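You operate a simulated robot arm through the tools that you are given. There is no shell and no other tool. Be economical: measure what you need, move in short steps, check, and stop when the job is done.

Carry out the task below with a simulated robot arm. There is one attempt and no reset: what you move stays moved.

## Task
Make room on the top of the white bench for the blue tape tin. At the end: the purple dabber stands on top of the brown timber block; the orange fuse tin (marked "FUSES") from the top of the white bench is on the top of the blue bench; the white shower fitting stands on top of the grey deburring block; the blue tape tin stands where the orange fuse tin stood; whatever was shut is shut again. Leave all else as you found it, and nothing knocked over. Set down upright: orange fuse tin.

Only the result counts: the job must be done as asked and must still hold three seconds after the hand-in. Knocking over, shifting, dropping, spilling or breaking anything else fails it.

## Robot
A 6-joint arm with a two-finger gripper, fixed in place. Base frame: the origin is at the foot of the arm, x ahead of it, y to its left, z up; the work surface is at about z = 0. Readings come in mm, degrees, newtons and seconds.
With the tool pointing down near the work surface it reaches from about 240 to 620 mm from the base axis. Its first joint turns from -66.0 to 66.0 degrees. Payload 1.37 kg.
Tool frame: the origin (TCP) lies between the finger pads and is the grasp point; the fingertips stand 22 mm ahead of it; z points along the fingers, y is the line along which they close. Largest opening 92 mm; the body of the gripper starts 65 mm behind the TCP.
Orientation is that of the tool frame in the base frame, as a unit quaternion [x, y, z, w]. With the fingers straight down and closing along the base's y, the tool's x points along the base's -x, its y along +y and its z along -z.

## Interface
- The arm moves only by the tool jog_arm. Its argument "series" is a list of rows, each an object (a shift or turn left out is 0, a gripper value left out holds the last) with "fingers": the opening, from 0 (shut) to 1 (fully open); "linear": the shift along the tool's x, y, z in units of 400 mm (1.0 is 400 mm), a list of three; "rot": the turn, a rotation vector about the tool's x, y, z in units of 60 degrees (1.0 is 60 degrees), a list of three. In form: [{"fingers": fingers, "linear": [tx, ty, tz], "rot": [wx, wy, wz]}, ...]. A call has 1 to 8 rows; each row is the pose to reach, as a shift and turn from the pose commanded when the call began, along the tool's axes at that moment. A call with a number of a shift or a turn outside -1 to 1 is refused whole. A row lasts 0.2 s, in which the tool goes at most 50 mm and 8.6 degrees; a call with a longer step from one row to the next is refused whole, and so is a gripper value outside its range. A pose out of reach is approached as far as the arm can. The call stops where the force on the tool passes 40 N (or 10 N more than at its start, if that is more) or the arm is blocked; 0.2 s more then pass. The fingers move at their own pace and stop on an object; they squeeze with about 26 N. The grip force told is the motor's: it shows also when the fingers shut on nothing. Time passes only in rows, and 0.2 s behind the last, so rows that repeat a pose let the fingers close. The reply holds the time, the measured pose of the TCP, the force on the tool along the base axes, the opening and the grip force, in the units named above and with some noise, with the torque about the TCP (base axes, N m) and any sound that the robot's microphone picked up.
- Cameras (640 x 400 px; columns grow to the right, rows downward): "scene" is fixed at [26.2, -439.5, 562.6]; the picture's right is [0.80, -0.61, 0.00], its down [-0.46, -0.61, -0.64] and it looks along [0.39, 0.51, -0.77] (base axes); focal length 249 px, centre (320, 200). "wrist" rides on the gripper at [71, 19, -102] in the tool frame; the picture's right is [-0.26, 0.97, 0.00], its down [-0.75, -0.20, -0.62] and it looks along [-0.60, -0.16, 0.78] (tool axes); focal length 280 px, centre (320, 200). There is no depth. A picture from a camera that has moved, and an enlarged one, comes with that camera's place and axes in the base frame and with its lens.
- camera(camera): a new picture of that camera. It takes no simulated time.
- zoom(camera, box): a new picture of the part [left, top, right, bottom] of that camera's present view, enlarged. It takes no simulated time.
- finish_job(): hands the job in; it is judged then, once.

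Go step by step. Nothing tells you positions but the pictures and the camera data: compare them with the known pose of the tool, close in by small moves and look again before you grip or let go. The budget is 120 turns and 68 pictures, counting those below and the enlarged ones. Unless the task says otherwise, let go and move clear before handing in, and close with one line.

The tools are called after "Call:" by a JSON object that holds its "method" and its "body". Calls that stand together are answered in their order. jog_arm: Moves the arm, as the interface text tells. Its arguments: {"type":"object","properties":{"series":{"type":"array","items":{"type":"object","properties":{"fingers":{"type":"number"},"linear":{"type":"array","items":{"type":"number"}},"rot":{"type":"array","items":{"type":"number"}}}}}},"required":["series"]} The other tools are called the same way: camera (camera) takes a picture; zoom (camera, box) takes an enlarged picture of a part of a camera's view; finish_job () hands the job in.

At the start:

```text
clock: 0.0
tool_pos: [462.8, -105.3, 296.7]
tcp_rot: [0.0, 1.0, -0.001, 0.001]
contact_force: [0.0, -0.3, 0.0]
torque: [0.02, 0.0, -0.01]
gripper_width: 92.0
grasp_force: 0.0
```

scene: 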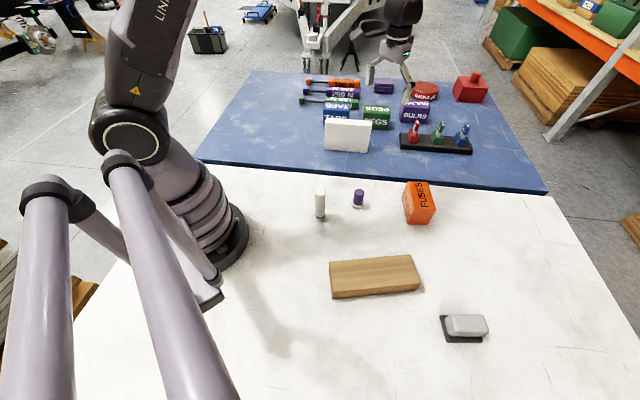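
wrist: 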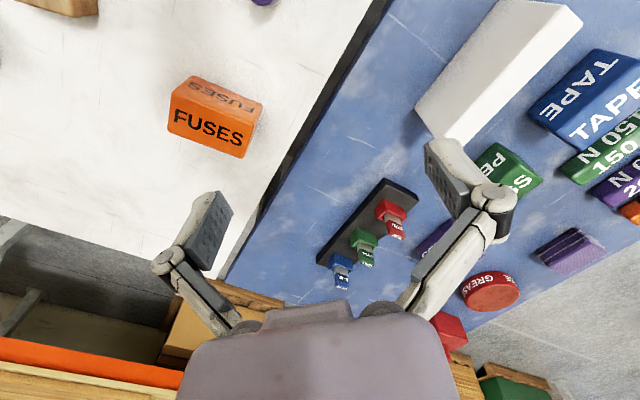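

I see the white bench with the dabber, shower fitting, fuse tin, timber and deburring block, and the blue bench behind with the tape tin and other items. I'll zoom in for details.

Call:
{"method": "zoom", "body": {"camera": "scene", "box": [290, 60, 490, 185]}}

Call:
{"method": "zoom", "body": {"camera": "scene", "box": [290, 170, 510, 350]}}

```text
3.20 times, centred on (390, 122) of scene
camera zoom: at [26.2, -439.5, 562.6], right [0.8, -0.61, 0.0], down [-0.46, -0.61, -0.64], along [0.39, 0.51, -0.77], focal length 797 px, centre (96, 448)
```

zoom: 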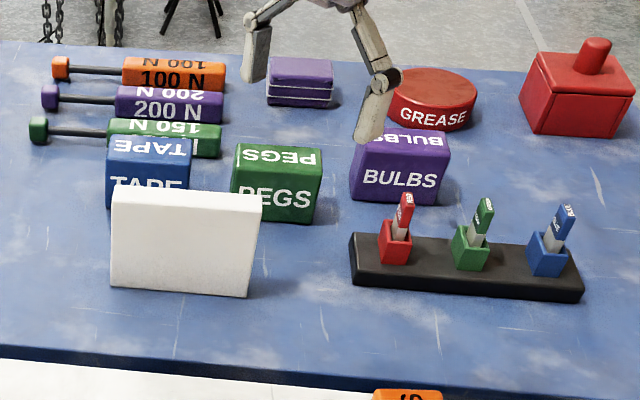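

```text
2.22 times, centred on (400, 260) of scene
camera zoom: at [26.2, -439.5, 562.6], right [0.8, -0.61, 0.0], down [-0.46, -0.61, -0.64], along [0.39, 0.51, -0.77], focal length 554 px, centre (142, 67)
```

zoom: 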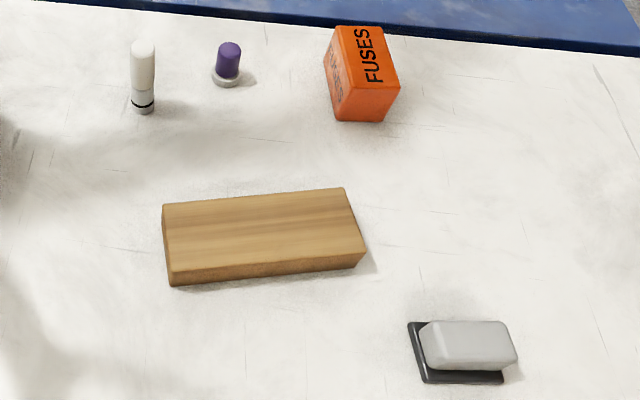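

The blue bench looks to be raised about 60 mm. The fuse tin's top is near (505,-256,62) and the tape tin's top near (541,143,120). I'll move for a better look at the fuse tin.

Call:
{"method": "jog_arm", "body": {"series": [{"linear": [0.052, -0.104, 0], "fingers": 1}, {"linear": [0.104, -0.208, 0]}, {"linear": [0.157, -0.3125, 0]}, {"linear": [0.157, -0.3125, 0]}]}}

Call:
{"method": "camera", "body": {"camera": "wrist"}}

Call:
{"method": "camera", "body": {"camera": "scene"}}

```text
clock: 1.0
tool_pos: [398.3, -229.3, 299.0]
tcp_rot: [0.0, 1.0, 0.0, 0.0]
contact_force: [0.7, 0.1, 0.6]
torque: [0.01, 0.01, 0.02]
gripper_width: 92.0
grasp_force: 0.1
```

```text
63 pictures are left
camera wrist: at [328.2, -210.8, 399.5], right [0.26, 0.97, 0.0], down [0.75, -0.2, 0.63], along [0.6, -0.16, -0.78], focal length 280 px, centre (320, 200)
```

wrist: 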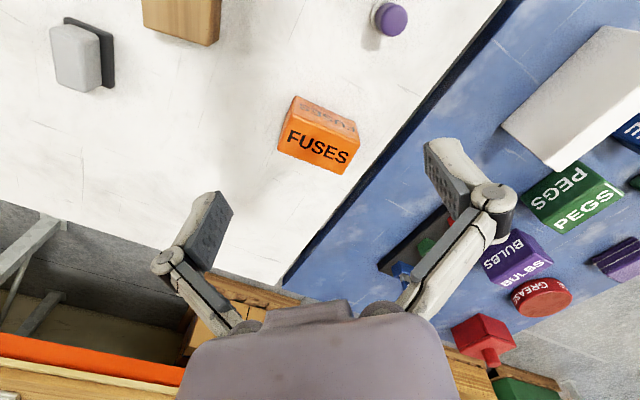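

```text
62 pictures are left
```

scene: 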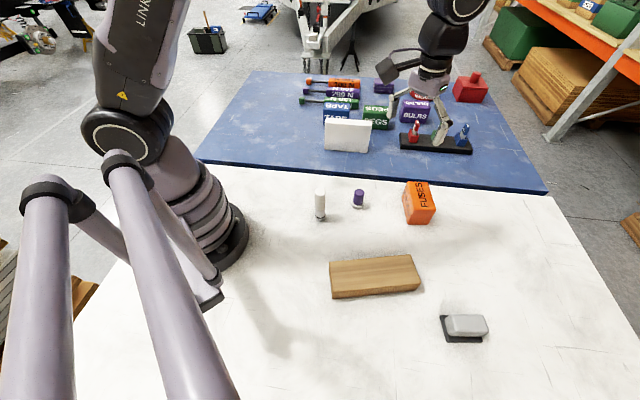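

The fuse tin is centred; I'll zoom in to get its corners and yaw.

Call:
{"method": "zoom", "body": {"camera": "wrist", "box": [240, 70, 400, 200]}}

Call:
{"method": "zoom", "body": {"camera": "scene", "box": [370, 165, 470, 235]}}

```text
3.08 times, centred on (320, 135) of wrist
camera zoom: at [328.2, -210.8, 399.5], right [0.26, 0.97, 0.0], down [0.75, -0.2, 0.63], along [0.6, -0.16, -0.78], focal length 863 px, centre (320, 400)
```

zoom: 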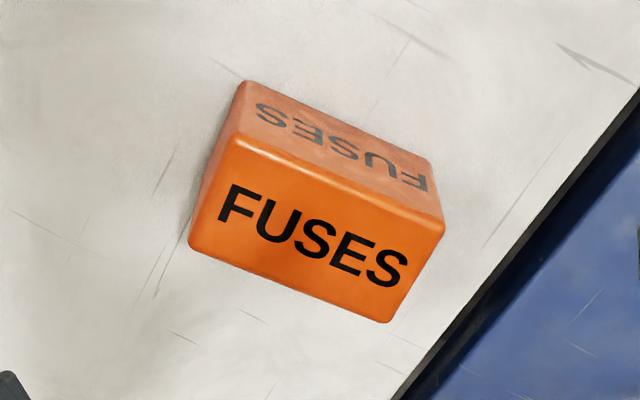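

```text
5.71 times, centred on (420, 200) of scene
camera zoom: at [26.1, -439.5, 562.6], right [0.8, -0.61, 0.0], down [-0.46, -0.61, -0.64], along [0.39, 0.51, -0.77], focal length 1424 px, centre (-251, 200)
```

zoom: 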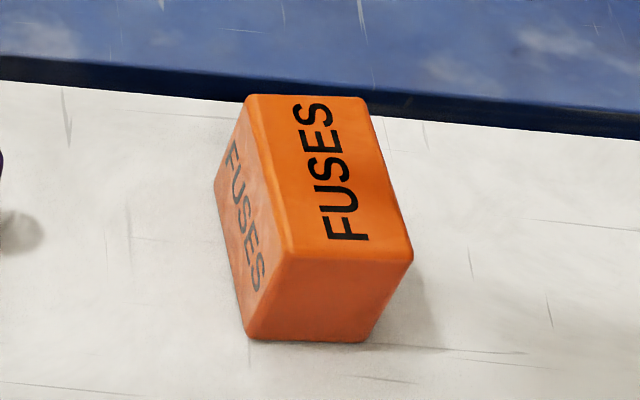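

The fuse tin measures about 97×51×62 mm, centred near (501,-258), with its long axis at about 50°. I'll turn the gripper to close across the short side and hover above it.

Call:
{"method": "jog_arm", "body": {"series": [{"linear": [-0.042, -0.012, 0.05], "rot": [0, 0, -0.14]}, {"linear": [-0.084, -0.024, 0.1], "rot": [0, 0, -0.28]}, {"linear": [-0.126, -0.036, 0.15], "rot": [0, 0, -0.42]}, {"linear": [-0.168, -0.048, 0.2], "rot": [0, 0, -0.56]}, {"linear": [-0.21, -0.06, 0.25], "rot": [0, 0, -0.7]}, {"linear": [-0.2525, -0.07, 0.3], "rot": [0, 0, -0.84]}, {"linear": [-0.2525, -0.07, 0.3], "rot": [0, 0, -0.84]}]}}

Call:
{"method": "camera", "body": {"camera": "wrist"}}

Call:
{"method": "zoom", "body": {"camera": "scene", "box": [350, 100, 510, 240]}}

```text
clock: 2.6
tool_pos: [499.1, -259.5, 177.3]
tcp_rot: [-0.426, 0.905, 0.0, 0.001]
contact_force: [-0.2, -0.4, -0.4]
torque: [0.02, 0.01, 0.03]
gripper_width: 92.3
grasp_force: 0.0
```

```text
59 pictures are left
camera wrist: at [439.8, -302.3, 279.1], right [-0.58, 0.82, 0.0], down [0.64, 0.45, 0.63], along [0.51, 0.36, -0.78], focal length 280 px, centre (320, 200)
```

wrist: 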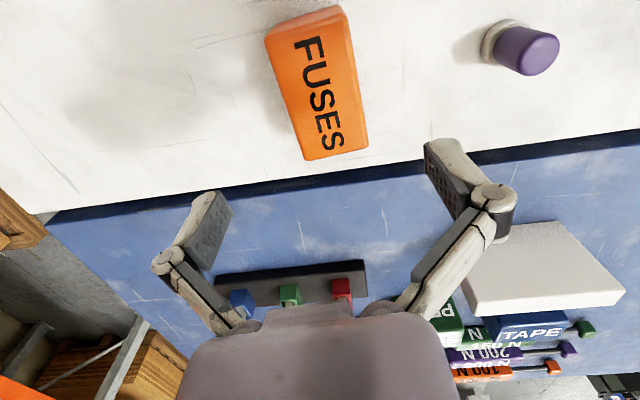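

```text
2.86 times, centred on (430, 170) of scene
camera zoom: at [26.2, -439.5, 562.6], right [0.8, -0.61, 0.0], down [-0.46, -0.61, -0.64], along [0.39, 0.51, -0.77], focal length 712 px, centre (6, 286)
```

zoom: 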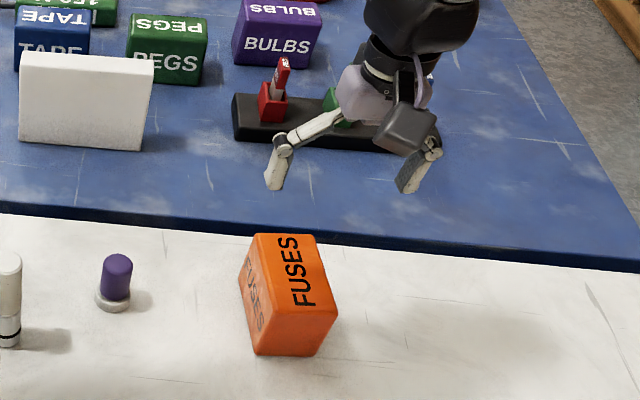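

The gripper is centred over the tin and aligned with it. Next I descend and grip.

Call:
{"method": "jog_arm", "body": {"series": [{"linear": [0, 0, 0.1]}, {"linear": [0, 0, 0.2]}, {"linear": [0, 0, 0.29]}, {"linear": [0, 0, 0.345]}, {"linear": [0, 0, 0.345], "fingers": 0.3}, {"linear": [0, 0, 0.345], "fingers": 0.3}, {"linear": [0, 0, 0.345], "fingers": 0.3}, {"linear": [0, 0, 0.345], "fingers": 0.3}]}}

```text
clock: 4.4
tool_pos: [500.1, -259.6, 41.0]
tcp_rot: [-0.425, 0.905, -0.001, 0.001]
contact_force: [0.8, -1.1, 1.1]
torque: [0.01, 0.0, 0.02]
gripper_width: 57.8
grasp_force: 25.9
```

The fingers stopped at 58 mm, so I have a grip. I'll lift and check.

Call:
{"method": "jog_arm", "body": {"series": [{"linear": [0, 0, 0], "fingers": 0.2}, {"linear": [0, 0, -0.05]}, {"linear": [0, 0, -0.15]}, {"linear": [0, 0, -0.25]}, {"linear": [0, 0, -0.35]}, {"linear": [0, 0, -0.45]}, {"linear": [0, 0, -0.45]}]}}

Call:
{"method": "camera", "body": {"camera": "scene"}}

Call:
{"method": "camera", "body": {"camera": "wrist"}}

```text
clock: 6.0
tool_pos: [498.4, -257.3, 219.8]
tcp_rot: [-0.426, 0.905, -0.001, 0.0]
contact_force: [0.4, 0.0, -0.2]
torque: [0.02, -0.01, 0.04]
gripper_width: 18.6
grasp_force: 0.1
```

```text
57 pictures are left
```

scene: 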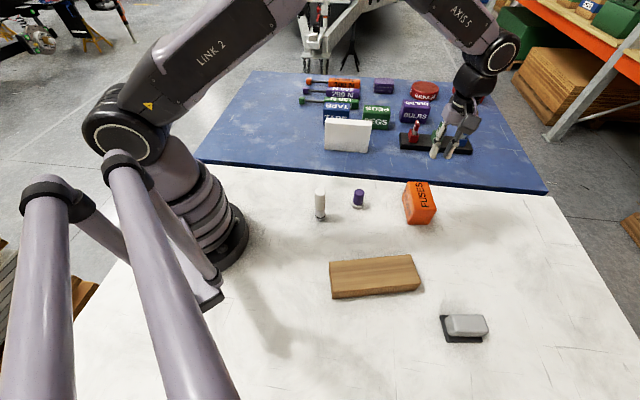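

```text
56 pictures are left
camera wrist: at [438.4, -300.4, 320.6], right [-0.58, 0.82, 0.0], down [0.64, 0.45, 0.63], along [0.51, 0.36, -0.78], focal length 280 px, centre (320, 200)
```

wrist: 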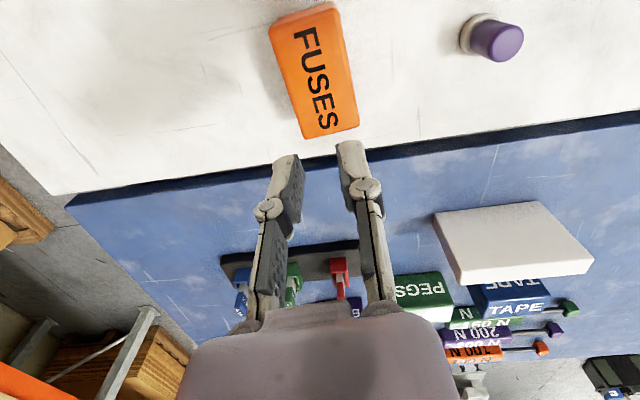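

The tin was left behind, either because it slipped or because the grip hadn't closed. I'll open, go back down a little lower, close with plenty of time, and lift slowly while watching the force.

Call:
{"method": "jog_arm", "body": {"series": [{"fingers": 1}, {"fingers": 1}, {"fingers": 1}, {"fingers": 1}, {"linear": [0, 0, 0.1]}, {"linear": [0, 0, 0.2]}, {"linear": [0, 0, 0.3]}, {"linear": [0, 0, 0.3]}]}}

Call:
{"method": "camera", "body": {"camera": "wrist"}}

```text
clock: 7.8
tool_pos: [500.1, -258.7, 97.5]
tcp_rot: [-0.426, 0.905, -0.001, 0.0]
contact_force: [0.1, -0.8, -0.2]
torque: [0.01, 0.0, 0.0]
gripper_width: 91.7
grasp_force: 0.1
```

```text
55 pictures are left
camera wrist: at [440.4, -302.2, 199.8], right [-0.58, 0.82, 0.0], down [0.64, 0.45, 0.63], along [0.51, 0.36, -0.78], focal length 280 px, centre (320, 200)
```

wrist: 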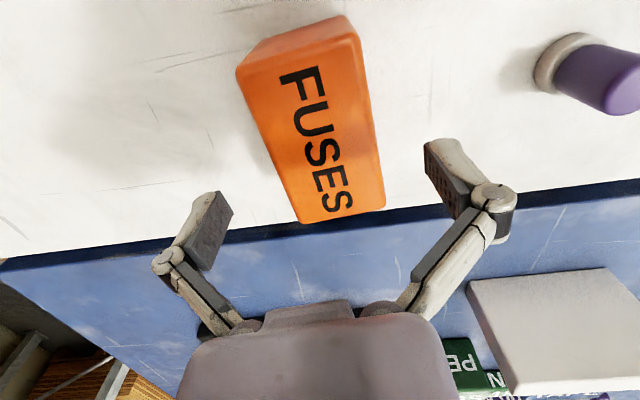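

Call:
{"method": "jog_arm", "body": {"series": [{"linear": [0, 0, 0.08]}, {"linear": [0, 0, 0.155]}, {"linear": [0, 0, 0.155], "fingers": 0.3}, {"linear": [0, 0, 0.155], "fingers": 0.3}, {"linear": [0, 0, 0.155]}, {"linear": [0, 0, 0.155]}, {"linear": [0, 0, 0.155]}, {"linear": [0, 0, 0.155]}]}}

Call:
{"method": "camera", "body": {"camera": "wrist"}}

```text
clock: 9.6
tool_pos: [498.7, -258.1, 35.5]
tcp_rot: [-0.426, 0.905, 0.0, 0.001]
contact_force: [2.1, -2.0, 5.5]
torque: [0.08, 0.1, -0.01]
gripper_width: 57.9
grasp_force: 26.0
```

```text
54 pictures are left
camera wrist: at [438.5, -301.9, 137.5], right [-0.58, 0.82, 0.0], down [0.64, 0.45, 0.63], along [0.51, 0.36, -0.78], focal length 280 px, centre (320, 200)
```

wrist: 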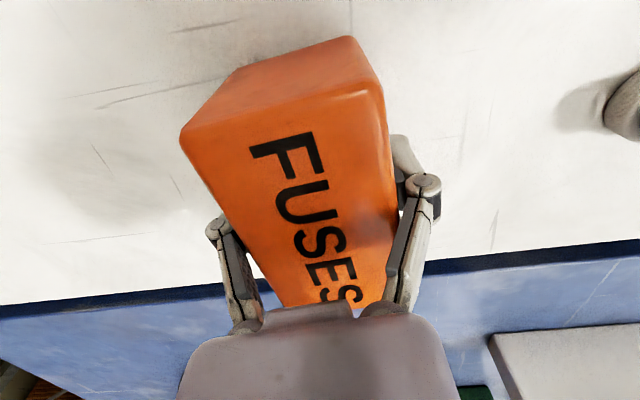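

It's gripped at 58 mm. I'll lift slowly now.

Call:
{"method": "jog_arm", "body": {"series": [{"linear": [0, 0, -0.005], "fingers": 0.0}, {"linear": [0, 0, -0.01]}, {"linear": [0, 0, -0.015]}, {"linear": [0, 0, -0.02]}, {"linear": [0, 0, -0.03]}, {"linear": [0, 0, -0.04]}]}}

Call:
{"method": "camera", "body": {"camera": "wrist"}}

```text
clock: 11.0
tool_pos: [498.9, -258.4, 52.8]
tcp_rot: [-0.426, 0.905, -0.001, 0.001]
contact_force: [-0.2, -0.2, -2.2]
torque: [0.02, 0.04, 0.01]
gripper_width: 57.6
grasp_force: 25.6
```

```text
53 pictures are left
camera wrist: at [439.3, -301.7, 154.6], right [-0.58, 0.82, 0.0], down [0.64, 0.45, 0.63], along [0.51, 0.36, -0.78], focal length 280 px, centre (320, 200)
```

wrist: 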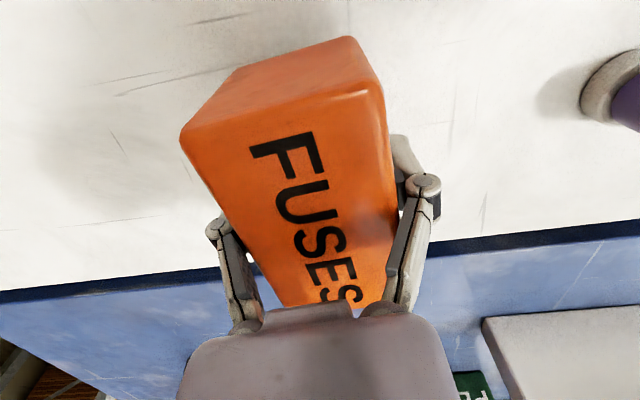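

It's now lifted, and weighs about 0.2 kg. I'll raise it gently, then carry it to the open part of the blue bench around (300,240).

Call:
{"method": "jog_arm", "body": {"series": [{"linear": [0, 0, -0.03]}, {"linear": [0, 0, -0.08]}, {"linear": [0, 0, -0.14]}, {"linear": [0, 0, -0.2]}, {"linear": [0, 0, -0.27]}, {"linear": [0, 0, -0.34]}, {"linear": [0, 0, -0.41]}, {"linear": [0, 0, -0.44]}]}}

Call:
{"method": "jog_arm", "body": {"series": [{"linear": [-0.02, 0.037, 0]}, {"linear": [-0.06, 0.11, 0]}, {"linear": [-0.105, 0.192, 0]}, {"linear": [-0.155, 0.284, 0]}, {"linear": [-0.205, 0.375, 0]}, {"linear": [-0.255, 0.467, 0]}, {"linear": [-0.3, 0.55, 0]}, {"linear": [-0.321, 0.588, 0]}]}}

Call:
{"method": "jog_arm", "body": {"series": [{"linear": [-0.02, 0.037, 0]}, {"linear": [-0.06, 0.11, 0]}, {"linear": [-0.105, 0.192, 0]}, {"linear": [-0.155, 0.284, 0]}, {"linear": [-0.205, 0.375, 0]}, {"linear": [-0.255, 0.467, 0]}, {"linear": [-0.3, 0.55, 0]}, {"linear": [-0.321, 0.588, 0]}]}}

Call:
{"method": "camera", "body": {"camera": "scene"}}

Call:
{"method": "camera", "body": {"camera": "wrist"}}

```text
clock: 12.8
tool_pos: [498.6, -258.9, 231.0]
tcp_rot: [-0.426, 0.905, -0.001, 0.0]
contact_force: [-0.2, 0.1, -2.1]
torque: [0.01, -0.05, 0.03]
gripper_width: 57.8
grasp_force: 26.1
```

```text
clock: 14.6
tool_pos: [402.1, -8.2, 228.8]
tcp_rot: [-0.425, 0.905, 0.0, 0.0]
contact_force: [-0.2, -0.3, -1.8]
torque: [-0.02, 0.02, -0.05]
gripper_width: 57.6
grasp_force: 25.8
```

```text
clock: 16.4
tool_pos: [299.3, 239.2, 230.2]
tcp_rot: [-0.426, 0.905, -0.001, -0.001]
contact_force: [-0.9, -0.4, -2.2]
torque: [-0.02, 0.01, -0.05]
gripper_width: 57.7
grasp_force: 25.6
```

```text
52 pictures are left
```

scene: 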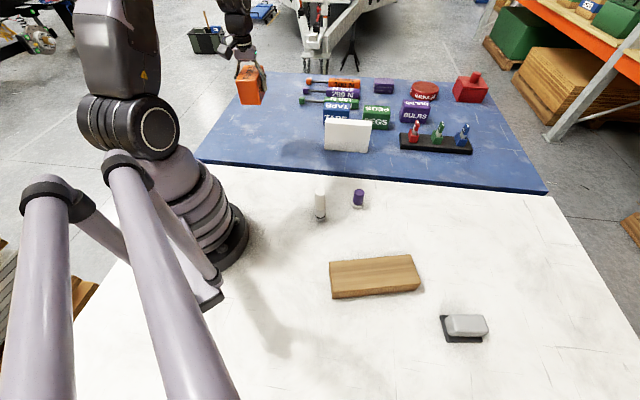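

```text
51 pictures are left
camera wrist: at [239.5, 195.2, 331.0], right [-0.58, 0.82, 0.0], down [0.64, 0.45, 0.63], along [0.51, 0.36, -0.78], focal length 280 px, centre (320, 200)
```

wrist: 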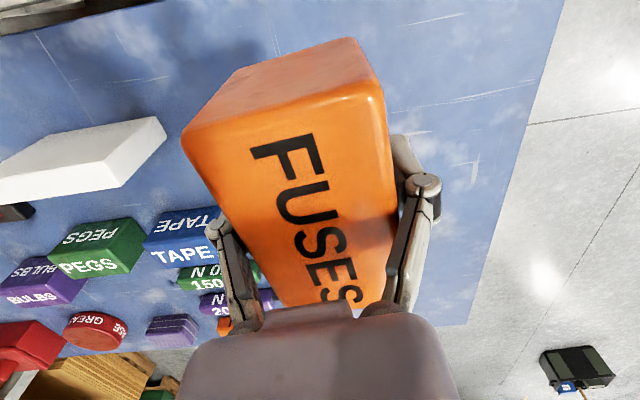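

The spot below is open bench. I'll descend, then feel for contact.

Call:
{"method": "jog_arm", "body": {"series": [{"linear": [0, 0, 0.04]}, {"linear": [0, 0, 0.1]}, {"linear": [0, 0, 0.16]}, {"linear": [0, 0, 0.22]}, {"linear": [0, 0, 0.26]}, {"linear": [0, 0, 0.275]}, {"linear": [0, 0, 0.275]}]}}

Call:
{"method": "zoom", "body": {"camera": "scene", "box": [200, 60, 400, 185]}}

```text
clock: 18.0
tool_pos: [300.2, 237.6, 117.8]
tcp_rot: [-0.426, 0.905, 0.0, 0.0]
contact_force: [-0.3, 1.2, -2.3]
torque: [-0.01, 0.01, -0.02]
gripper_width: 57.7
grasp_force: 25.7
```

```text
3.20 times, centred on (300, 122) of scene
camera zoom: at [26.2, -439.5, 562.6], right [0.8, -0.61, 0.0], down [-0.46, -0.61, -0.64], along [0.39, 0.51, -0.77], focal length 797 px, centre (384, 448)
```

zoom: 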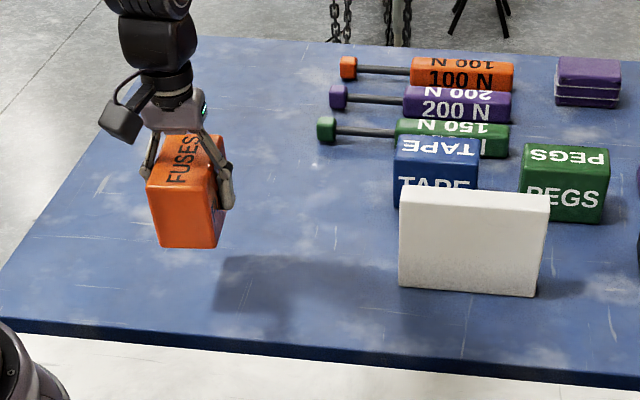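

Call:
{"method": "jog_arm", "body": {"series": [{"linear": [0, 0, 0.01]}, {"linear": [0, 0, 0.02]}, {"linear": [0, 0, 0.03]}, {"linear": [0, 0, 0.035]}, {"linear": [0, 0, 0.04]}]}}

Call:
{"method": "zoom", "body": {"camera": "scene", "box": [200, 60, 400, 185]}}

```text
clock: 19.2
tool_pos: [301.5, 239.8, 102.2]
tcp_rot: [-0.426, 0.905, -0.001, 0.0]
contact_force: [-0.4, -0.8, -2.5]
torque: [0.01, -0.03, -0.03]
gripper_width: 57.6
grasp_force: 26.0
```

```text
3.20 times, centred on (300, 122) of scene
camera zoom: at [26.2, -439.5, 562.6], right [0.8, -0.61, 0.0], down [-0.46, -0.61, -0.64], along [0.39, 0.51, -0.77], focal length 797 px, centre (384, 448)
```

zoom: 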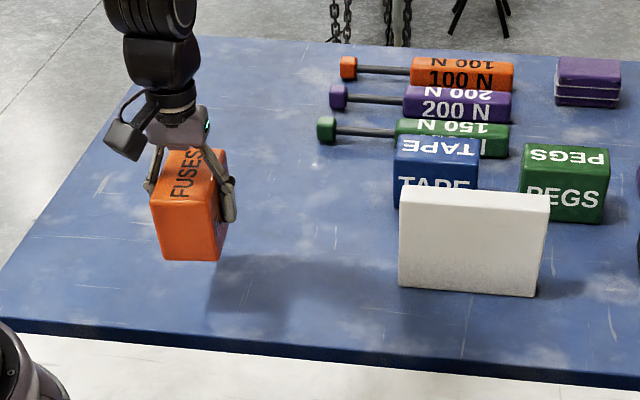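

Call:
{"method": "jog_arm", "body": {"series": [{"linear": [0, 0, 0.005]}, {"linear": [0, 0, 0.01]}, {"linear": [0, 0, 0.015]}, {"linear": [0, 0, 0.02]}]}}

Call:
{"method": "jog_arm", "body": {"series": [{"linear": [0, 0, 0.005]}, {"linear": [0, 0, 0.01]}, {"linear": [0, 0, 0.015]}]}}

Call:
{"method": "jog_arm", "body": {"series": [{"linear": [0, 0, 0.005]}, {"linear": [0, 0, 0.01]}, {"linear": [0, 0, 0.01]}]}}

Call:
{"method": "zoom", "body": {"camera": "scene", "box": [200, 60, 400, 185]}}

```text
clock: 20.2
tool_pos: [301.5, 239.4, 93.6]
tcp_rot: [-0.426, 0.905, 0.0, 0.0]
contact_force: [-0.3, -0.4, -2.4]
torque: [0.01, 0.02, 0.01]
gripper_width: 57.6
grasp_force: 25.8
```

```text
clock: 21.0
tool_pos: [301.5, 239.2, 88.1]
tcp_rot: [-0.426, 0.905, -0.001, 0.0]
contact_force: [-0.5, 0.3, -3.2]
torque: [0.01, 0.02, 0.02]
gripper_width: 57.9
grasp_force: 26.3
```

```text
clock: 21.8
tool_pos: [302.3, 238.8, 84.7]
tcp_rot: [-0.425, 0.905, -0.001, 0.0]
contact_force: [0.1, 0.7, -1.2]
torque: [0.0, -0.01, -0.01]
gripper_width: 57.8
grasp_force: 25.5
```

```text
3.20 times, centred on (300, 122) of scene
camera zoom: at [26.2, -439.5, 562.6], right [0.8, -0.61, 0.0], down [-0.46, -0.61, -0.64], along [0.39, 0.51, -0.77], focal length 797 px, centre (384, 448)
```

zoom: 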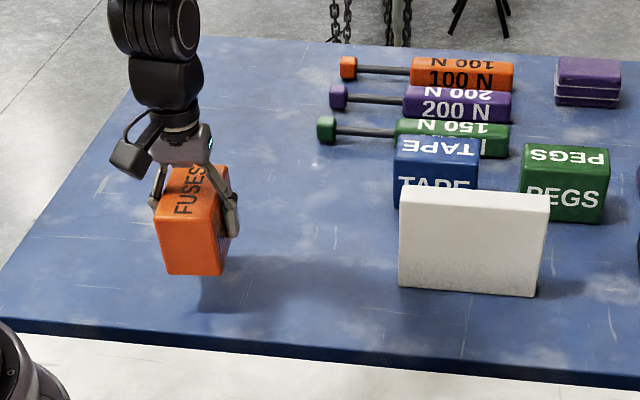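

The blue surface is lower than I guessed, roughly 20–30 mm. I'll continue gently.

Call:
{"method": "jog_arm", "body": {"series": [{"linear": [0, 0, 0.008]}, {"linear": [0, 0, 0.016]}, {"linear": [0, 0, 0.024]}, {"linear": [0, 0, 0.03]}]}}

Call:
{"method": "zoom", "body": {"camera": "scene", "box": [230, 90, 310, 170]}}

```text
clock: 22.8
tool_pos: [302.0, 239.1, 73.0]
tcp_rot: [-0.425, 0.905, -0.001, 0.0]
contact_force: [0.3, -0.2, -2.0]
torque: [-0.01, 0.0, 0.03]
gripper_width: 57.9
grasp_force: 26.3
```

```text
5.00 times, centred on (270, 130) of scene
camera zoom: at [26.2, -439.5, 562.6], right [0.8, -0.61, 0.0], down [-0.46, -0.61, -0.64], along [0.39, 0.51, -0.77], focal length 1246 px, centre (570, 550)
```

zoom: 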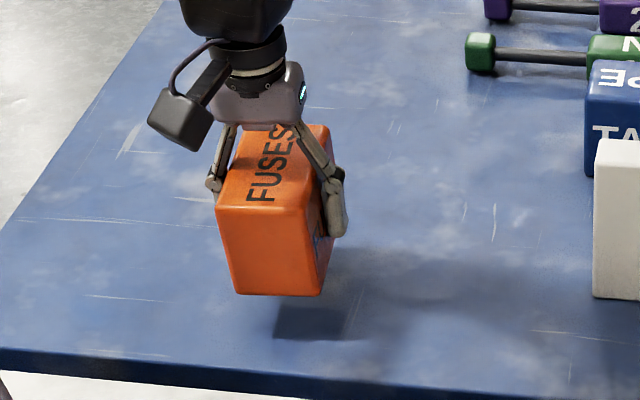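

Call:
{"method": "jog_arm", "body": {"series": [{"linear": [0, 0, 0.008]}, {"linear": [0, 0, 0.016]}, {"linear": [0, 0, 0.024]}, {"linear": [0, 0, 0.03]}]}}

Call:
{"method": "zoom", "body": {"camera": "scene", "box": [230, 90, 310, 170]}}

```text
clock: 23.8
tool_pos: [302.0, 239.3, 59.3]
tcp_rot: [-0.426, 0.905, 0.0, 0.0]
contact_force: [0.3, -0.1, -2.6]
torque: [-0.01, 0.03, 0.01]
gripper_width: 57.7
grasp_force: 25.4
```

```text
5.00 times, centred on (270, 130) of scene
camera zoom: at [26.2, -439.5, 562.6], right [0.8, -0.61, 0.0], down [-0.46, -0.61, -0.64], along [0.39, 0.51, -0.77], focal length 1246 px, centre (570, 550)
```

zoom: 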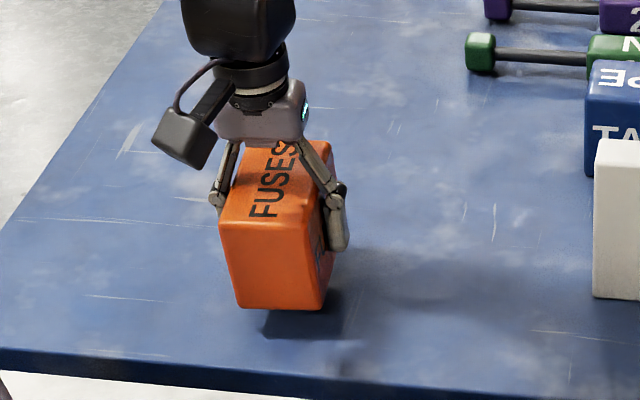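

Call:
{"method": "jog_arm", "body": {"series": [{"linear": [0, 0, 0.007]}, {"linear": [0, 0, 0.014]}, {"linear": [0, 0, 0.021]}, {"linear": [0, 0, 0.028]}]}}

Call:
{"method": "jog_arm", "body": {"series": [{"linear": [0, 0, 0.004]}, {"linear": [0, 0, 0.008]}, {"linear": [0, 0, 0.012]}]}}

Call:
{"method": "zoom", "body": {"camera": "scene", "box": [230, 90, 310, 170]}}

```text
clock: 24.8
tool_pos: [301.8, 240.3, 47.7]
tcp_rot: [-0.426, 0.905, -0.001, 0.001]
contact_force: [-0.9, -0.2, -1.3]
torque: [-0.01, -0.04, 0.0]
gripper_width: 57.3
grasp_force: 25.8
```

```text
clock: 25.6
tool_pos: [302.1, 239.4, 44.9]
tcp_rot: [-0.426, 0.905, -0.001, 0.0]
contact_force: [-0.6, 0.3, -1.7]
torque: [-0.01, 0.0, -0.01]
gripper_width: 57.8
grasp_force: 25.7
```

```text
5.00 times, centred on (270, 130) of scene
camera zoom: at [26.2, -439.5, 562.6], right [0.8, -0.61, 0.0], down [-0.46, -0.61, -0.64], along [0.39, 0.51, -0.77], focal length 1246 px, centre (570, 550)
```

zoom: 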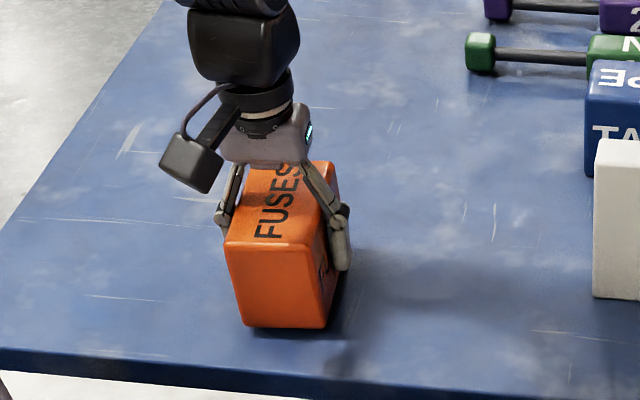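

It's nearly down; the blue surface is at about z=0. I'll make the last few millimetres in small steps.

Call:
{"method": "jog_arm", "body": {"series": [{"linear": [0, 0, 0.005]}, {"linear": [0, 0, 0.01]}, {"linear": [0, 0, 0.015]}]}}

Call:
{"method": "jog_arm", "body": {"series": [{"linear": [0, 0, 0.004]}, {"linear": [0, 0, 0.008]}, {"linear": [0, 0, 0.008]}]}}

Call:
{"method": "zoom", "body": {"camera": "scene", "box": [230, 90, 310, 170]}}

```text
clock: 26.4
tool_pos: [300.6, 237.7, 39.1]
tcp_rot: [-0.426, 0.905, -0.001, -0.001]
contact_force: [-0.9, 0.4, -3.1]
torque: [-0.03, -0.01, -0.01]
gripper_width: 57.6
grasp_force: 25.8
```

```text
clock: 27.2
tool_pos: [301.1, 239.9, 36.5]
tcp_rot: [-0.426, 0.905, -0.001, 0.0]
contact_force: [-5.2, -9.8, 36.5]
torque: [0.0, 0.05, 0.06]
gripper_width: 57.8
grasp_force: 25.6
```

```text
5.00 times, centred on (270, 130) of scene
camera zoom: at [26.1, -439.6, 562.5], right [0.8, -0.61, 0.0], down [-0.46, -0.61, -0.64], along [0.39, 0.51, -0.77], focal length 1246 px, centre (570, 550)
```

zoom: 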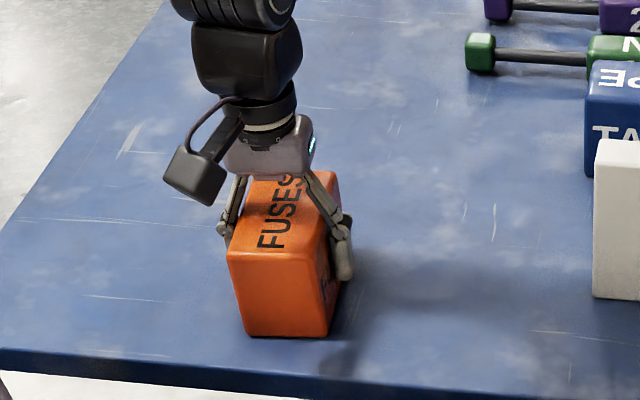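

Contact: the tin is standing on the blue bench. I'll ease off, open, and rise.

Call:
{"method": "jog_arm", "body": {"series": [{"linear": [0, 0, -0.002]}, {"linear": [0, 0, -0.002], "fingers": 1}, {"linear": [0, 0, -0.002]}, {"linear": [0, 0, -0.002]}, {"linear": [0, 0, -0.1]}, {"linear": [0, 0, -0.2]}, {"linear": [0, 0, -0.3]}, {"linear": [0, 0, -0.4]}]}}

Call:
{"method": "camera", "body": {"camera": "wrist"}}

Call:
{"method": "camera", "body": {"camera": "scene"}}

```text
clock: 29.0
tool_pos: [301.0, 241.1, 195.4]
tcp_rot: [-0.426, 0.905, -0.001, 0.0]
contact_force: [0.2, -0.1, 1.3]
torque: [-0.02, 0.0, 0.02]
gripper_width: 92.0
grasp_force: 0.0
```

```text
43 pictures are left
camera wrist: at [241.2, 197.1, 297.0], right [-0.58, 0.82, 0.0], down [0.64, 0.45, 0.62], along [0.51, 0.36, -0.78], focal length 280 px, centre (320, 200)
```

wrist: 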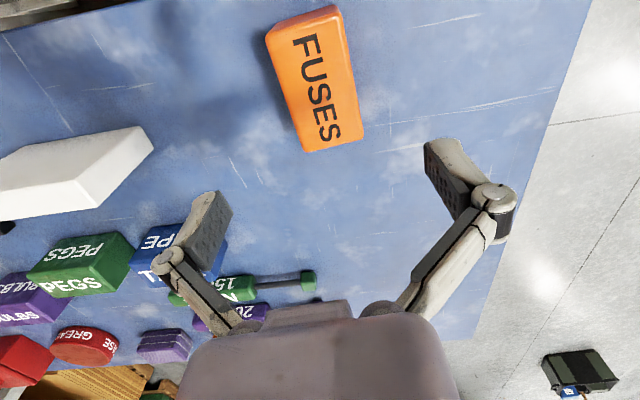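

```text
42 pictures are left
```

scene: 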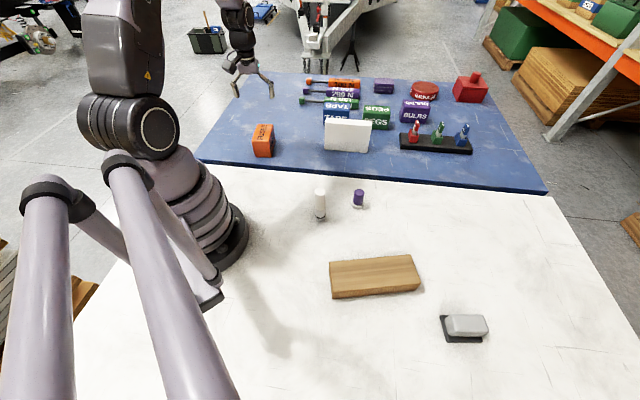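

The fuse tin is placed. Next I'll take a closer look at the tape tin and its neighbours.

Call:
{"method": "jog_arm", "body": {"series": [{"linear": [-0.018, -0.08, -0.056]}, {"linear": [-0.036, -0.16, -0.112]}, {"linear": [-0.054, -0.24, -0.168]}, {"linear": [-0.072, -0.32, -0.224]}, {"linear": [-0.09, -0.4, -0.28]}, {"linear": [-0.11, -0.49, -0.337]}, {"linear": [-0.11, -0.49, -0.337]}]}}

Call:
{"method": "camera", "body": {"camera": "wrist"}}

Call:
{"method": "zoom", "body": {"camera": "wrist", "box": [200, 80, 420, 240]}}

```text
clock: 30.6
tool_pos: [480.7, 148.3, 330.1]
tcp_rot: [-0.426, 0.905, 0.0, 0.001]
contact_force: [0.4, -0.1, 0.2]
torque: [-0.03, 0.02, 0.01]
gripper_width: 91.9
grasp_force: 0.0
```

```text
41 pictures are left
camera wrist: at [421.6, 104.9, 431.4], right [-0.58, 0.82, 0.0], down [0.64, 0.45, 0.62], along [0.51, 0.36, -0.78], focal length 280 px, centre (320, 200)
```

wrist: 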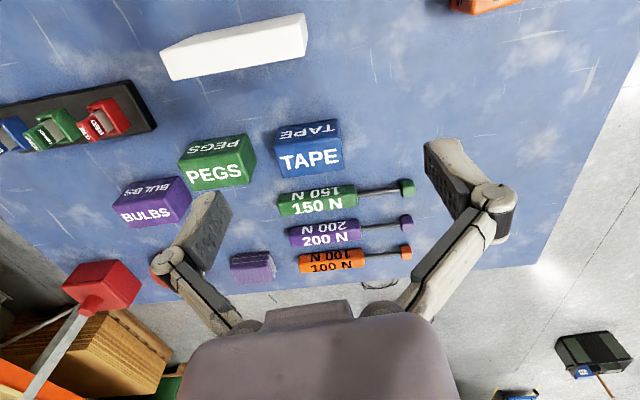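

```text
2.50 times, centred on (310, 160) of wrist
camera zoom: at [421.6, 104.9, 431.4], right [-0.58, 0.82, 0.0], down [0.64, 0.45, 0.62], along [0.51, 0.36, -0.78], focal length 701 px, centre (345, 300)
```

zoom: 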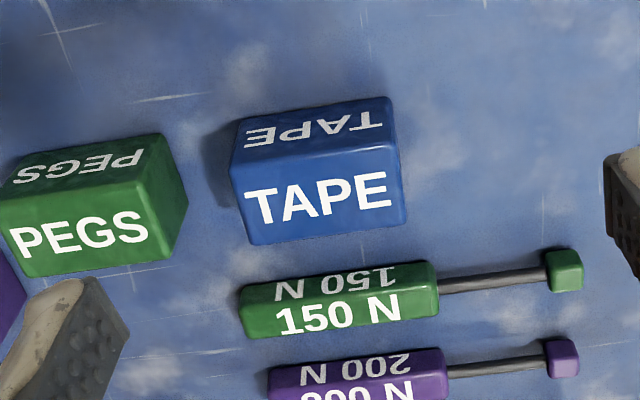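

The tape tin is about 98×56×64 mm, centred near (605,217) with its short axis at about 43°. It has clear gaps around it. That is at the edge of reach, so I'll turn the gripper first and then test whether it can get there.

Call:
{"method": "jog_arm", "body": {"series": [{"rot": [0, 0, 0.14]}, {"rot": [0, 0, 0.28]}, {"rot": [0, 0, 0.42]}, {"rot": [0, 0, 0.56]}, {"rot": [0, 0, 0.7]}, {"rot": [0, 0, 0.84]}, {"rot": [0, 0, 0.98]}]}}

Call:
{"method": "jog_arm", "body": {"series": [{"rot": [0, 0, 0.14]}, {"rot": [0, 0, 0.28]}, {"rot": [0, 0, 0.42]}, {"rot": [0, 0, 0.56]}, {"rot": [0, 0, 0.643]}, {"rot": [0, 0, 0.643]}]}}

```text
clock: 32.2
tool_pos: [479.1, 148.9, 331.6]
tcp_rot: [0.075, 0.997, 0.001, 0.001]
contact_force: [-1.0, -0.1, 0.5]
torque: [-0.02, 0.01, 0.0]
gripper_width: 91.9
grasp_force: 0.1
```

```text
clock: 33.6
tool_pos: [480.2, 148.6, 329.4]
tcp_rot: [0.4, 0.917, 0.0, 0.0]
contact_force: [0.4, -0.3, 0.9]
torque: [0.02, 0.01, -0.01]
gripper_width: 91.9
grasp_force: 0.1
```

Call:
{"method": "jog_arm", "body": {"series": [{"linear": [-0.0174, 0.068, 0.09], "rot": [0, -0.067, 0]}, {"linear": [-0.035, 0.136, 0.18], "rot": [0, -0.133, 0]}, {"linear": [-0.052, 0.204, 0.27], "rot": [0, -0.2, 0]}, {"linear": [-0.07, 0.271, 0.36], "rot": [0, -0.267, 0]}, {"linear": [-0.087, 0.339, 0.45], "rot": [0, -0.333, 0]}, {"linear": [-0.087, 0.339, 0.45], "rot": [0, -0.333, 0]}]}}

Call:
{"method": "camera", "body": {"camera": "wrist"}}

```text
clock: 35.0
tool_pos: [603.5, 216.2, 152.5]
tcp_rot: [0.393, 0.903, -0.069, 0.16]
contact_force: [-0.4, -0.3, 0.2]
torque: [0.0, -0.01, -0.03]
gripper_width: 91.9
grasp_force: 0.0
```

```text
39 pictures are left
camera wrist: at [548.4, 302.9, 222.4], right [0.87, 0.48, 0.09], down [0.19, -0.5, 0.85], along [0.45, -0.72, -0.53], focal length 280 px, centre (320, 200)
```

wrist: 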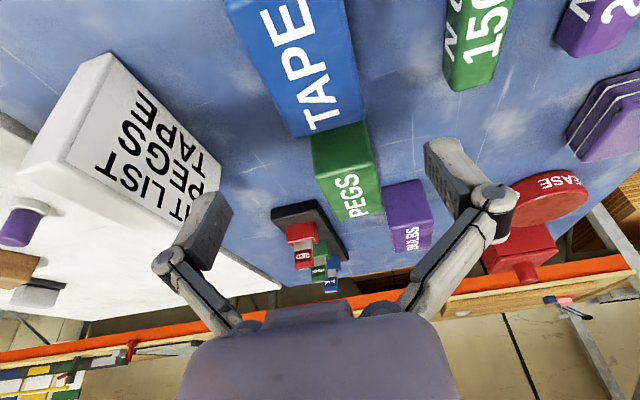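

The hover pose reached fully and lies over the tape tin's centre. Now a straight descent with the fingers open, then a check.

Call:
{"method": "jog_arm", "body": {"series": [{"linear": [0.02, 0, 0.055]}, {"linear": [0.045, 0, 0.124]}, {"linear": [0.07, 0, 0.193]}, {"linear": [0.085, 0, 0.234]}, {"linear": [0.0945, 0, 0.26]}, {"linear": [0.0945, 0, 0.26]}]}}

Call:
{"method": "camera", "body": {"camera": "wrist"}}

Call:
{"method": "zoom", "body": {"camera": "scene", "box": [290, 60, 490, 185]}}

```text
clock: 36.4
tool_pos: [602.2, 214.9, 38.8]
tcp_rot: [0.392, 0.903, -0.068, 0.16]
contact_force: [0.0, -0.9, 0.5]
torque: [0.02, 0.02, 0.0]
gripper_width: 91.9
grasp_force: 0.0
```

```text
38 pictures are left
camera wrist: at [547.0, 301.0, 109.8], right [0.87, 0.48, 0.09], down [0.19, -0.5, 0.85], along [0.45, -0.72, -0.53], focal length 280 px, centre (320, 200)
```

wrist: 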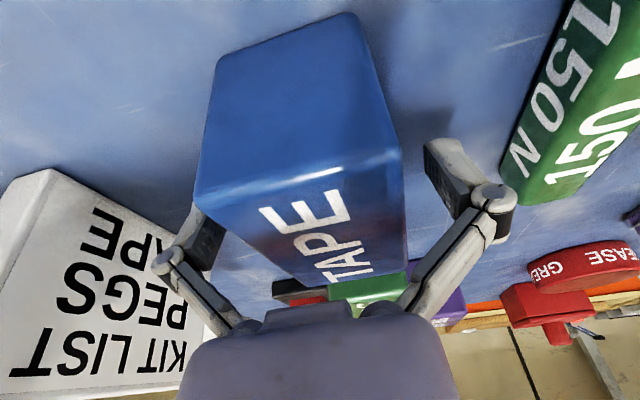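

```text
3.20 times, centred on (390, 122) of scene
camera zoom: at [26.2, -439.5, 562.6], right [0.8, -0.61, 0.0], down [-0.46, -0.61, -0.64], along [0.39, 0.51, -0.77], focal length 797 px, centre (96, 448)
```

zoom: 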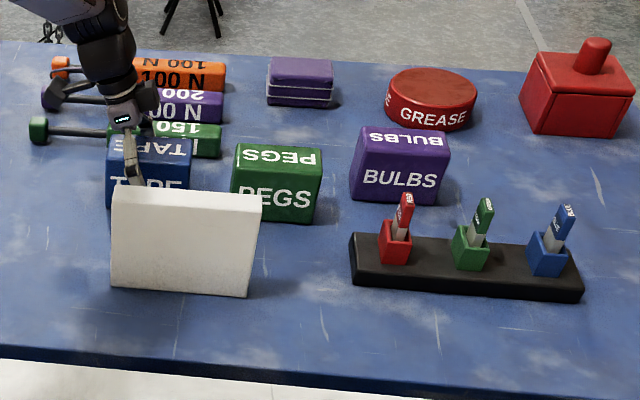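

The fingers straddle the tin, so I'll close them with time to settle.

Call:
{"method": "jog_arm", "body": {"series": [{"fingers": 0.3}, {"fingers": 0.3}, {"fingers": 0.3}, {"fingers": 0.3}, {"fingers": 0}, {"fingers": 0}]}}

Call:
{"method": "jog_arm", "body": {"series": [{"linear": [-0.002, 0, -0.005]}, {"linear": [-0.0036, 0, -0.01]}, {"linear": [-0.0055, 0, -0.015]}, {"linear": [-0.009, 0, -0.025]}, {"linear": [-0.0137, 0, -0.0376]}]}}

Call:
{"method": "camera", "body": {"camera": "wrist"}}

```text
clock: 37.8
tool_pos: [601.9, 215.1, 39.0]
tcp_rot: [0.392, 0.903, -0.069, 0.161]
contact_force: [-3.5, 1.3, 12.3]
torque: [0.37, 0.16, 0.21]
gripper_width: 58.3
grasp_force: 25.6
```

```text
clock: 39.0
tool_pos: [602.9, 215.5, 54.0]
tcp_rot: [0.393, 0.903, -0.069, 0.16]
contact_force: [1.1, 0.2, -1.1]
torque: [-0.01, -0.03, 0.01]
gripper_width: 57.7
grasp_force: 26.1
```

```text
36 pictures are left
camera wrist: at [547.9, 301.6, 126.2], right [0.87, 0.48, 0.09], down [0.19, -0.5, 0.85], along [0.45, -0.72, -0.53], focal length 280 px, centre (320, 200)
```

wrist: 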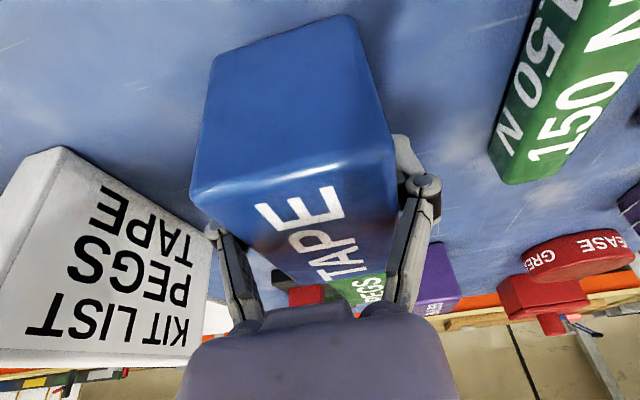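

The tin is lifted, and weighs about the same as the fuse tin. I'll raise it and pull inward, keeping the tilt.

Call:
{"method": "jog_arm", "body": {"series": [{"linear": [-0.012, 0, -0.033]}, {"linear": [-0.028, 0, -0.077]}, {"linear": [-0.046, 0, -0.127]}, {"linear": [-0.065, 0, -0.1786]}, {"linear": [-0.0725, -0.034, -0.242]}, {"linear": [-0.08, -0.068, -0.306]}, {"linear": [-0.0875, -0.102, -0.37]}, {"linear": [-0.095, -0.1365, -0.4336]}]}}

Call:
{"method": "camera", "body": {"camera": "scene"}}

```text
clock: 40.8
tool_pos: [546.0, 195.2, 231.1]
tcp_rot: [0.393, 0.903, -0.07, 0.159]
contact_force: [0.4, 0.4, -1.7]
torque: [0.03, -0.01, -0.01]
gripper_width: 57.8
grasp_force: 25.6
```

```text
35 pictures are left
```

scene: 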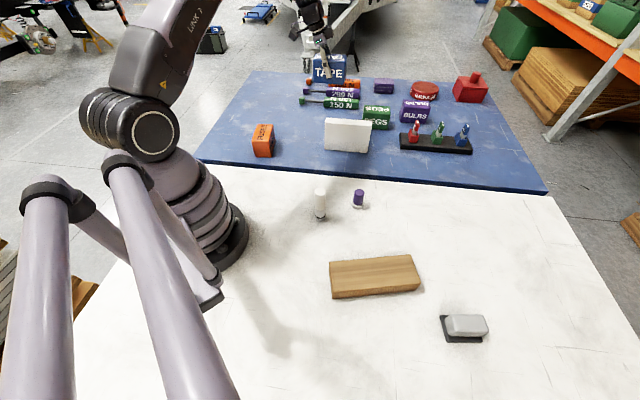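

Call:
{"method": "jog_arm", "body": {"series": [{"linear": [-0.025, -0.03, 0.009], "rot": [0.0165, 0, 0.0455]}, {"linear": [-0.07, -0.086, 0.0257], "rot": [0.047, 0, 0.129]}, {"linear": [-0.12, -0.146, 0.0437], "rot": [0.08, 0, 0.22]}, {"linear": [-0.174, -0.211, 0.0633], "rot": [0.116, 0, 0.319]}, {"linear": [-0.228, -0.277, 0.083], "rot": [0.152, 0, 0.418]}, {"linear": [-0.282, -0.343, 0.1027], "rot": [0.188, 0, 0.517]}, {"linear": [-0.33, -0.401, 0.12], "rot": [0.22, 0, 0.605]}, {"linear": [-0.353, -0.429, 0.1285], "rot": [0.235, 0, 0.647]}]}}

```text
clock: 42.6
tool_pos: [525.0, -31.8, 230.2]
tcp_rot: [0.686, 0.706, -0.12, 0.126]
contact_force: [0.0, -0.3, -2.9]
torque: [-0.01, 0.0, -0.02]
gripper_width: 57.6
grasp_force: 26.3
```

Call:
{"method": "jog_arm", "body": {"series": [{"linear": [-0.037, -0.0055, 0.0135], "rot": [0.0165, 0, 0.0455]}, {"linear": [-0.106, -0.0156, 0.0386], "rot": [0.047, 0, 0.129]}, {"linear": [-0.18, -0.0265, 0.0656], "rot": [0.08, 0, 0.22]}, {"linear": [-0.261, -0.0384, 0.095], "rot": [0.116, 0, 0.319]}, {"linear": [-0.343, -0.0504, 0.1247], "rot": [0.152, 0, 0.418]}, {"linear": [-0.424, -0.0624, 0.1543], "rot": [0.188, 0, 0.517]}, {"linear": [-0.496, -0.073, 0.1804], "rot": [0.22, 0, 0.605]}, {"linear": [-0.5305, -0.078, 0.193], "rot": [0.235, 0, 0.647]}]}}

Call:
{"method": "camera", "body": {"camera": "scene"}}

Call:
{"method": "camera", "body": {"camera": "wrist"}}

```text
clock: 44.4
tool_pos: [499.0, -258.0, 230.5]
tcp_rot: [0.892, 0.418, -0.157, 0.074]
contact_force: [0.7, -0.2, -1.9]
torque: [0.0, -0.02, -0.02]
gripper_width: 57.6
grasp_force: 26.1
```

```text
34 pictures are left
```

scene: 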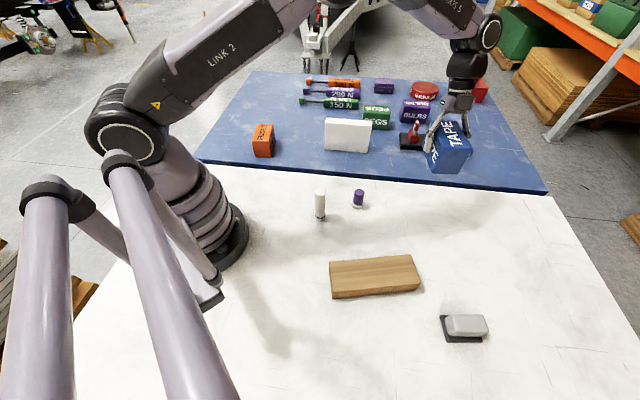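

```text
33 pictures are left
camera wrist: at [578.5, -193.2, 302.0], right [0.59, -0.81, 0.09], down [-0.47, -0.25, 0.84], along [-0.66, -0.54, -0.53], focal length 280 px, centre (320, 200)
```

wrist: 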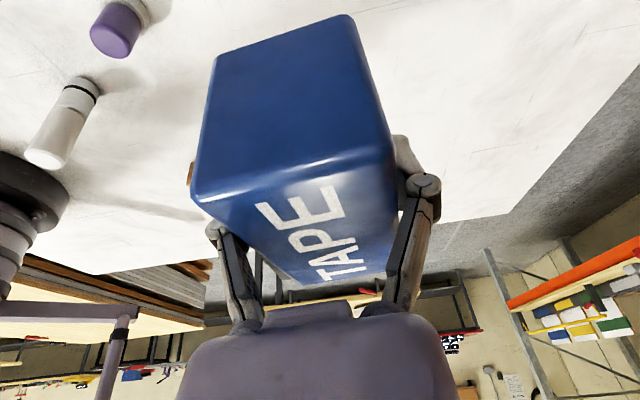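

The tape tin is above the former fuse spot with the right yaw. I'll descend to just above the bench.

Call:
{"method": "jog_arm", "body": {"series": [{"linear": [0.012, 0, 0.033]}, {"linear": [0.035, 0, 0.097]}, {"linear": [0.065, 0, 0.178]}, {"linear": [0.095, 0, 0.26]}, {"linear": [0.125, 0, 0.343]}, {"linear": [0.148, 0, 0.407]}, {"linear": [0.159, 0, 0.438]}, {"linear": [0.159, 0, 0.438]}]}}

Call:
{"method": "jog_arm", "body": {"series": [{"linear": [0.0017, 0, 0.0047]}, {"linear": [0.0017, 0, 0.0047]}]}}

Call:
{"method": "zoom", "body": {"camera": "scene", "box": [370, 155, 470, 235]}}

```text
clock: 46.2
tool_pos: [499.9, -257.9, 45.3]
tcp_rot: [0.891, 0.42, -0.157, 0.075]
contact_force: [-0.5, 0.5, -1.8]
torque: [0.01, -0.01, 0.0]
gripper_width: 57.8
grasp_force: 26.6
```

```text
clock: 46.8
tool_pos: [500.8, -257.5, 44.8]
tcp_rot: [0.891, 0.419, -0.157, 0.075]
contact_force: [0.3, -0.6, -1.1]
torque: [-0.02, 0.01, -0.05]
gripper_width: 57.7
grasp_force: 26.1
```

```text
5.00 times, centred on (420, 195) of scene
camera zoom: at [26.2, -439.5, 562.6], right [0.8, -0.61, 0.0], down [-0.46, -0.61, -0.64], along [0.39, 0.51, -0.77], focal length 1246 px, centre (-180, 225)
```

zoom: 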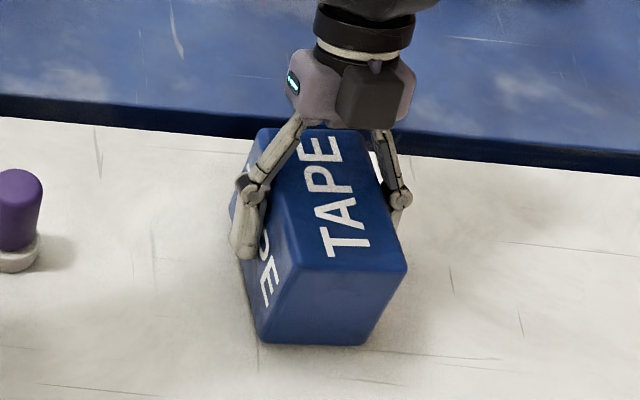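

It lines up with the original footprint. Now the last millimetres.

Call:
{"method": "jog_arm", "body": {"series": [{"linear": [0.0017, 0, 0.0047]}, {"linear": [0.0034, 0, 0.0094]}, {"linear": [0.0034, 0, 0.0094]}]}}

Call:
{"method": "jog_arm", "body": {"series": [{"linear": [0.0009, 0, 0.0024]}, {"linear": [0.0017, 0, 0.0047]}, {"linear": [0.0017, 0, 0.0047]}]}}

```text
clock: 47.6
tool_pos: [501.4, -258.5, 41.3]
tcp_rot: [0.891, 0.419, -0.156, 0.075]
contact_force: [-4.4, 3.8, 15.1]
torque: [0.54, -0.74, 0.31]
gripper_width: 57.7
grasp_force: 25.7
```

```text
clock: 48.4
tool_pos: [502.2, -258.3, 39.8]
tcp_rot: [0.891, 0.419, -0.155, 0.076]
contact_force: [-4.8, 6.3, 38.4]
torque: [0.29, 0.04, 0.14]
gripper_width: 58.1
grasp_force: 25.7
```

It's firmly down. I'll ease off, open, and retreat along the fingers.

Call:
{"method": "jog_arm", "body": {"series": [{"linear": [-0.0008, 0, -0.0023]}, {"linear": [-0.0008, 0, -0.0023], "fingers": 1}, {"linear": [-0.0008, 0, -0.0023]}, {"linear": [-0.0008, 0, -0.0023]}, {"linear": [-0.01, 0, -0.06]}, {"linear": [-0.04, 0, -0.15]}, {"linear": [-0.08, 0, -0.25]}, {"linear": [-0.12, 0, -0.35]}]}}

Call:
{"method": "camera", "body": {"camera": "scene"}}

Call:
{"method": "zoom", "body": {"camera": "scene", "box": [364, 165, 464, 235]}}

```text
clock: 50.2
tool_pos: [500.8, -257.2, 183.5]
tcp_rot: [0.891, 0.42, -0.156, 0.074]
contact_force: [0.1, 0.5, -0.9]
torque: [0.02, -0.02, -0.01]
gripper_width: 91.9
grasp_force: 0.0
```

```text
31 pictures are left
```

scene: 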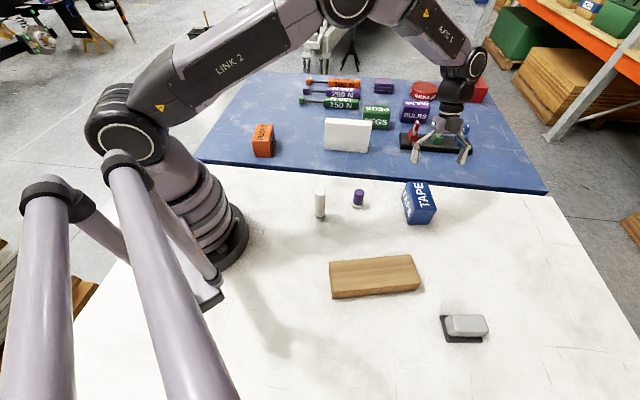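

```text
5.71 times, centred on (414, 200) of scene
camera zoom: at [26.2, -439.5, 562.6], right [0.8, -0.61, 0.0], down [-0.46, -0.61, -0.64], along [0.39, 0.51, -0.77], focal length 1424 px, centre (-217, 200)
```

zoom: 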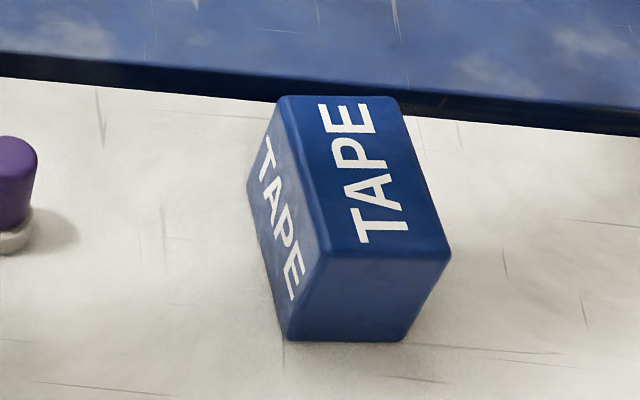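

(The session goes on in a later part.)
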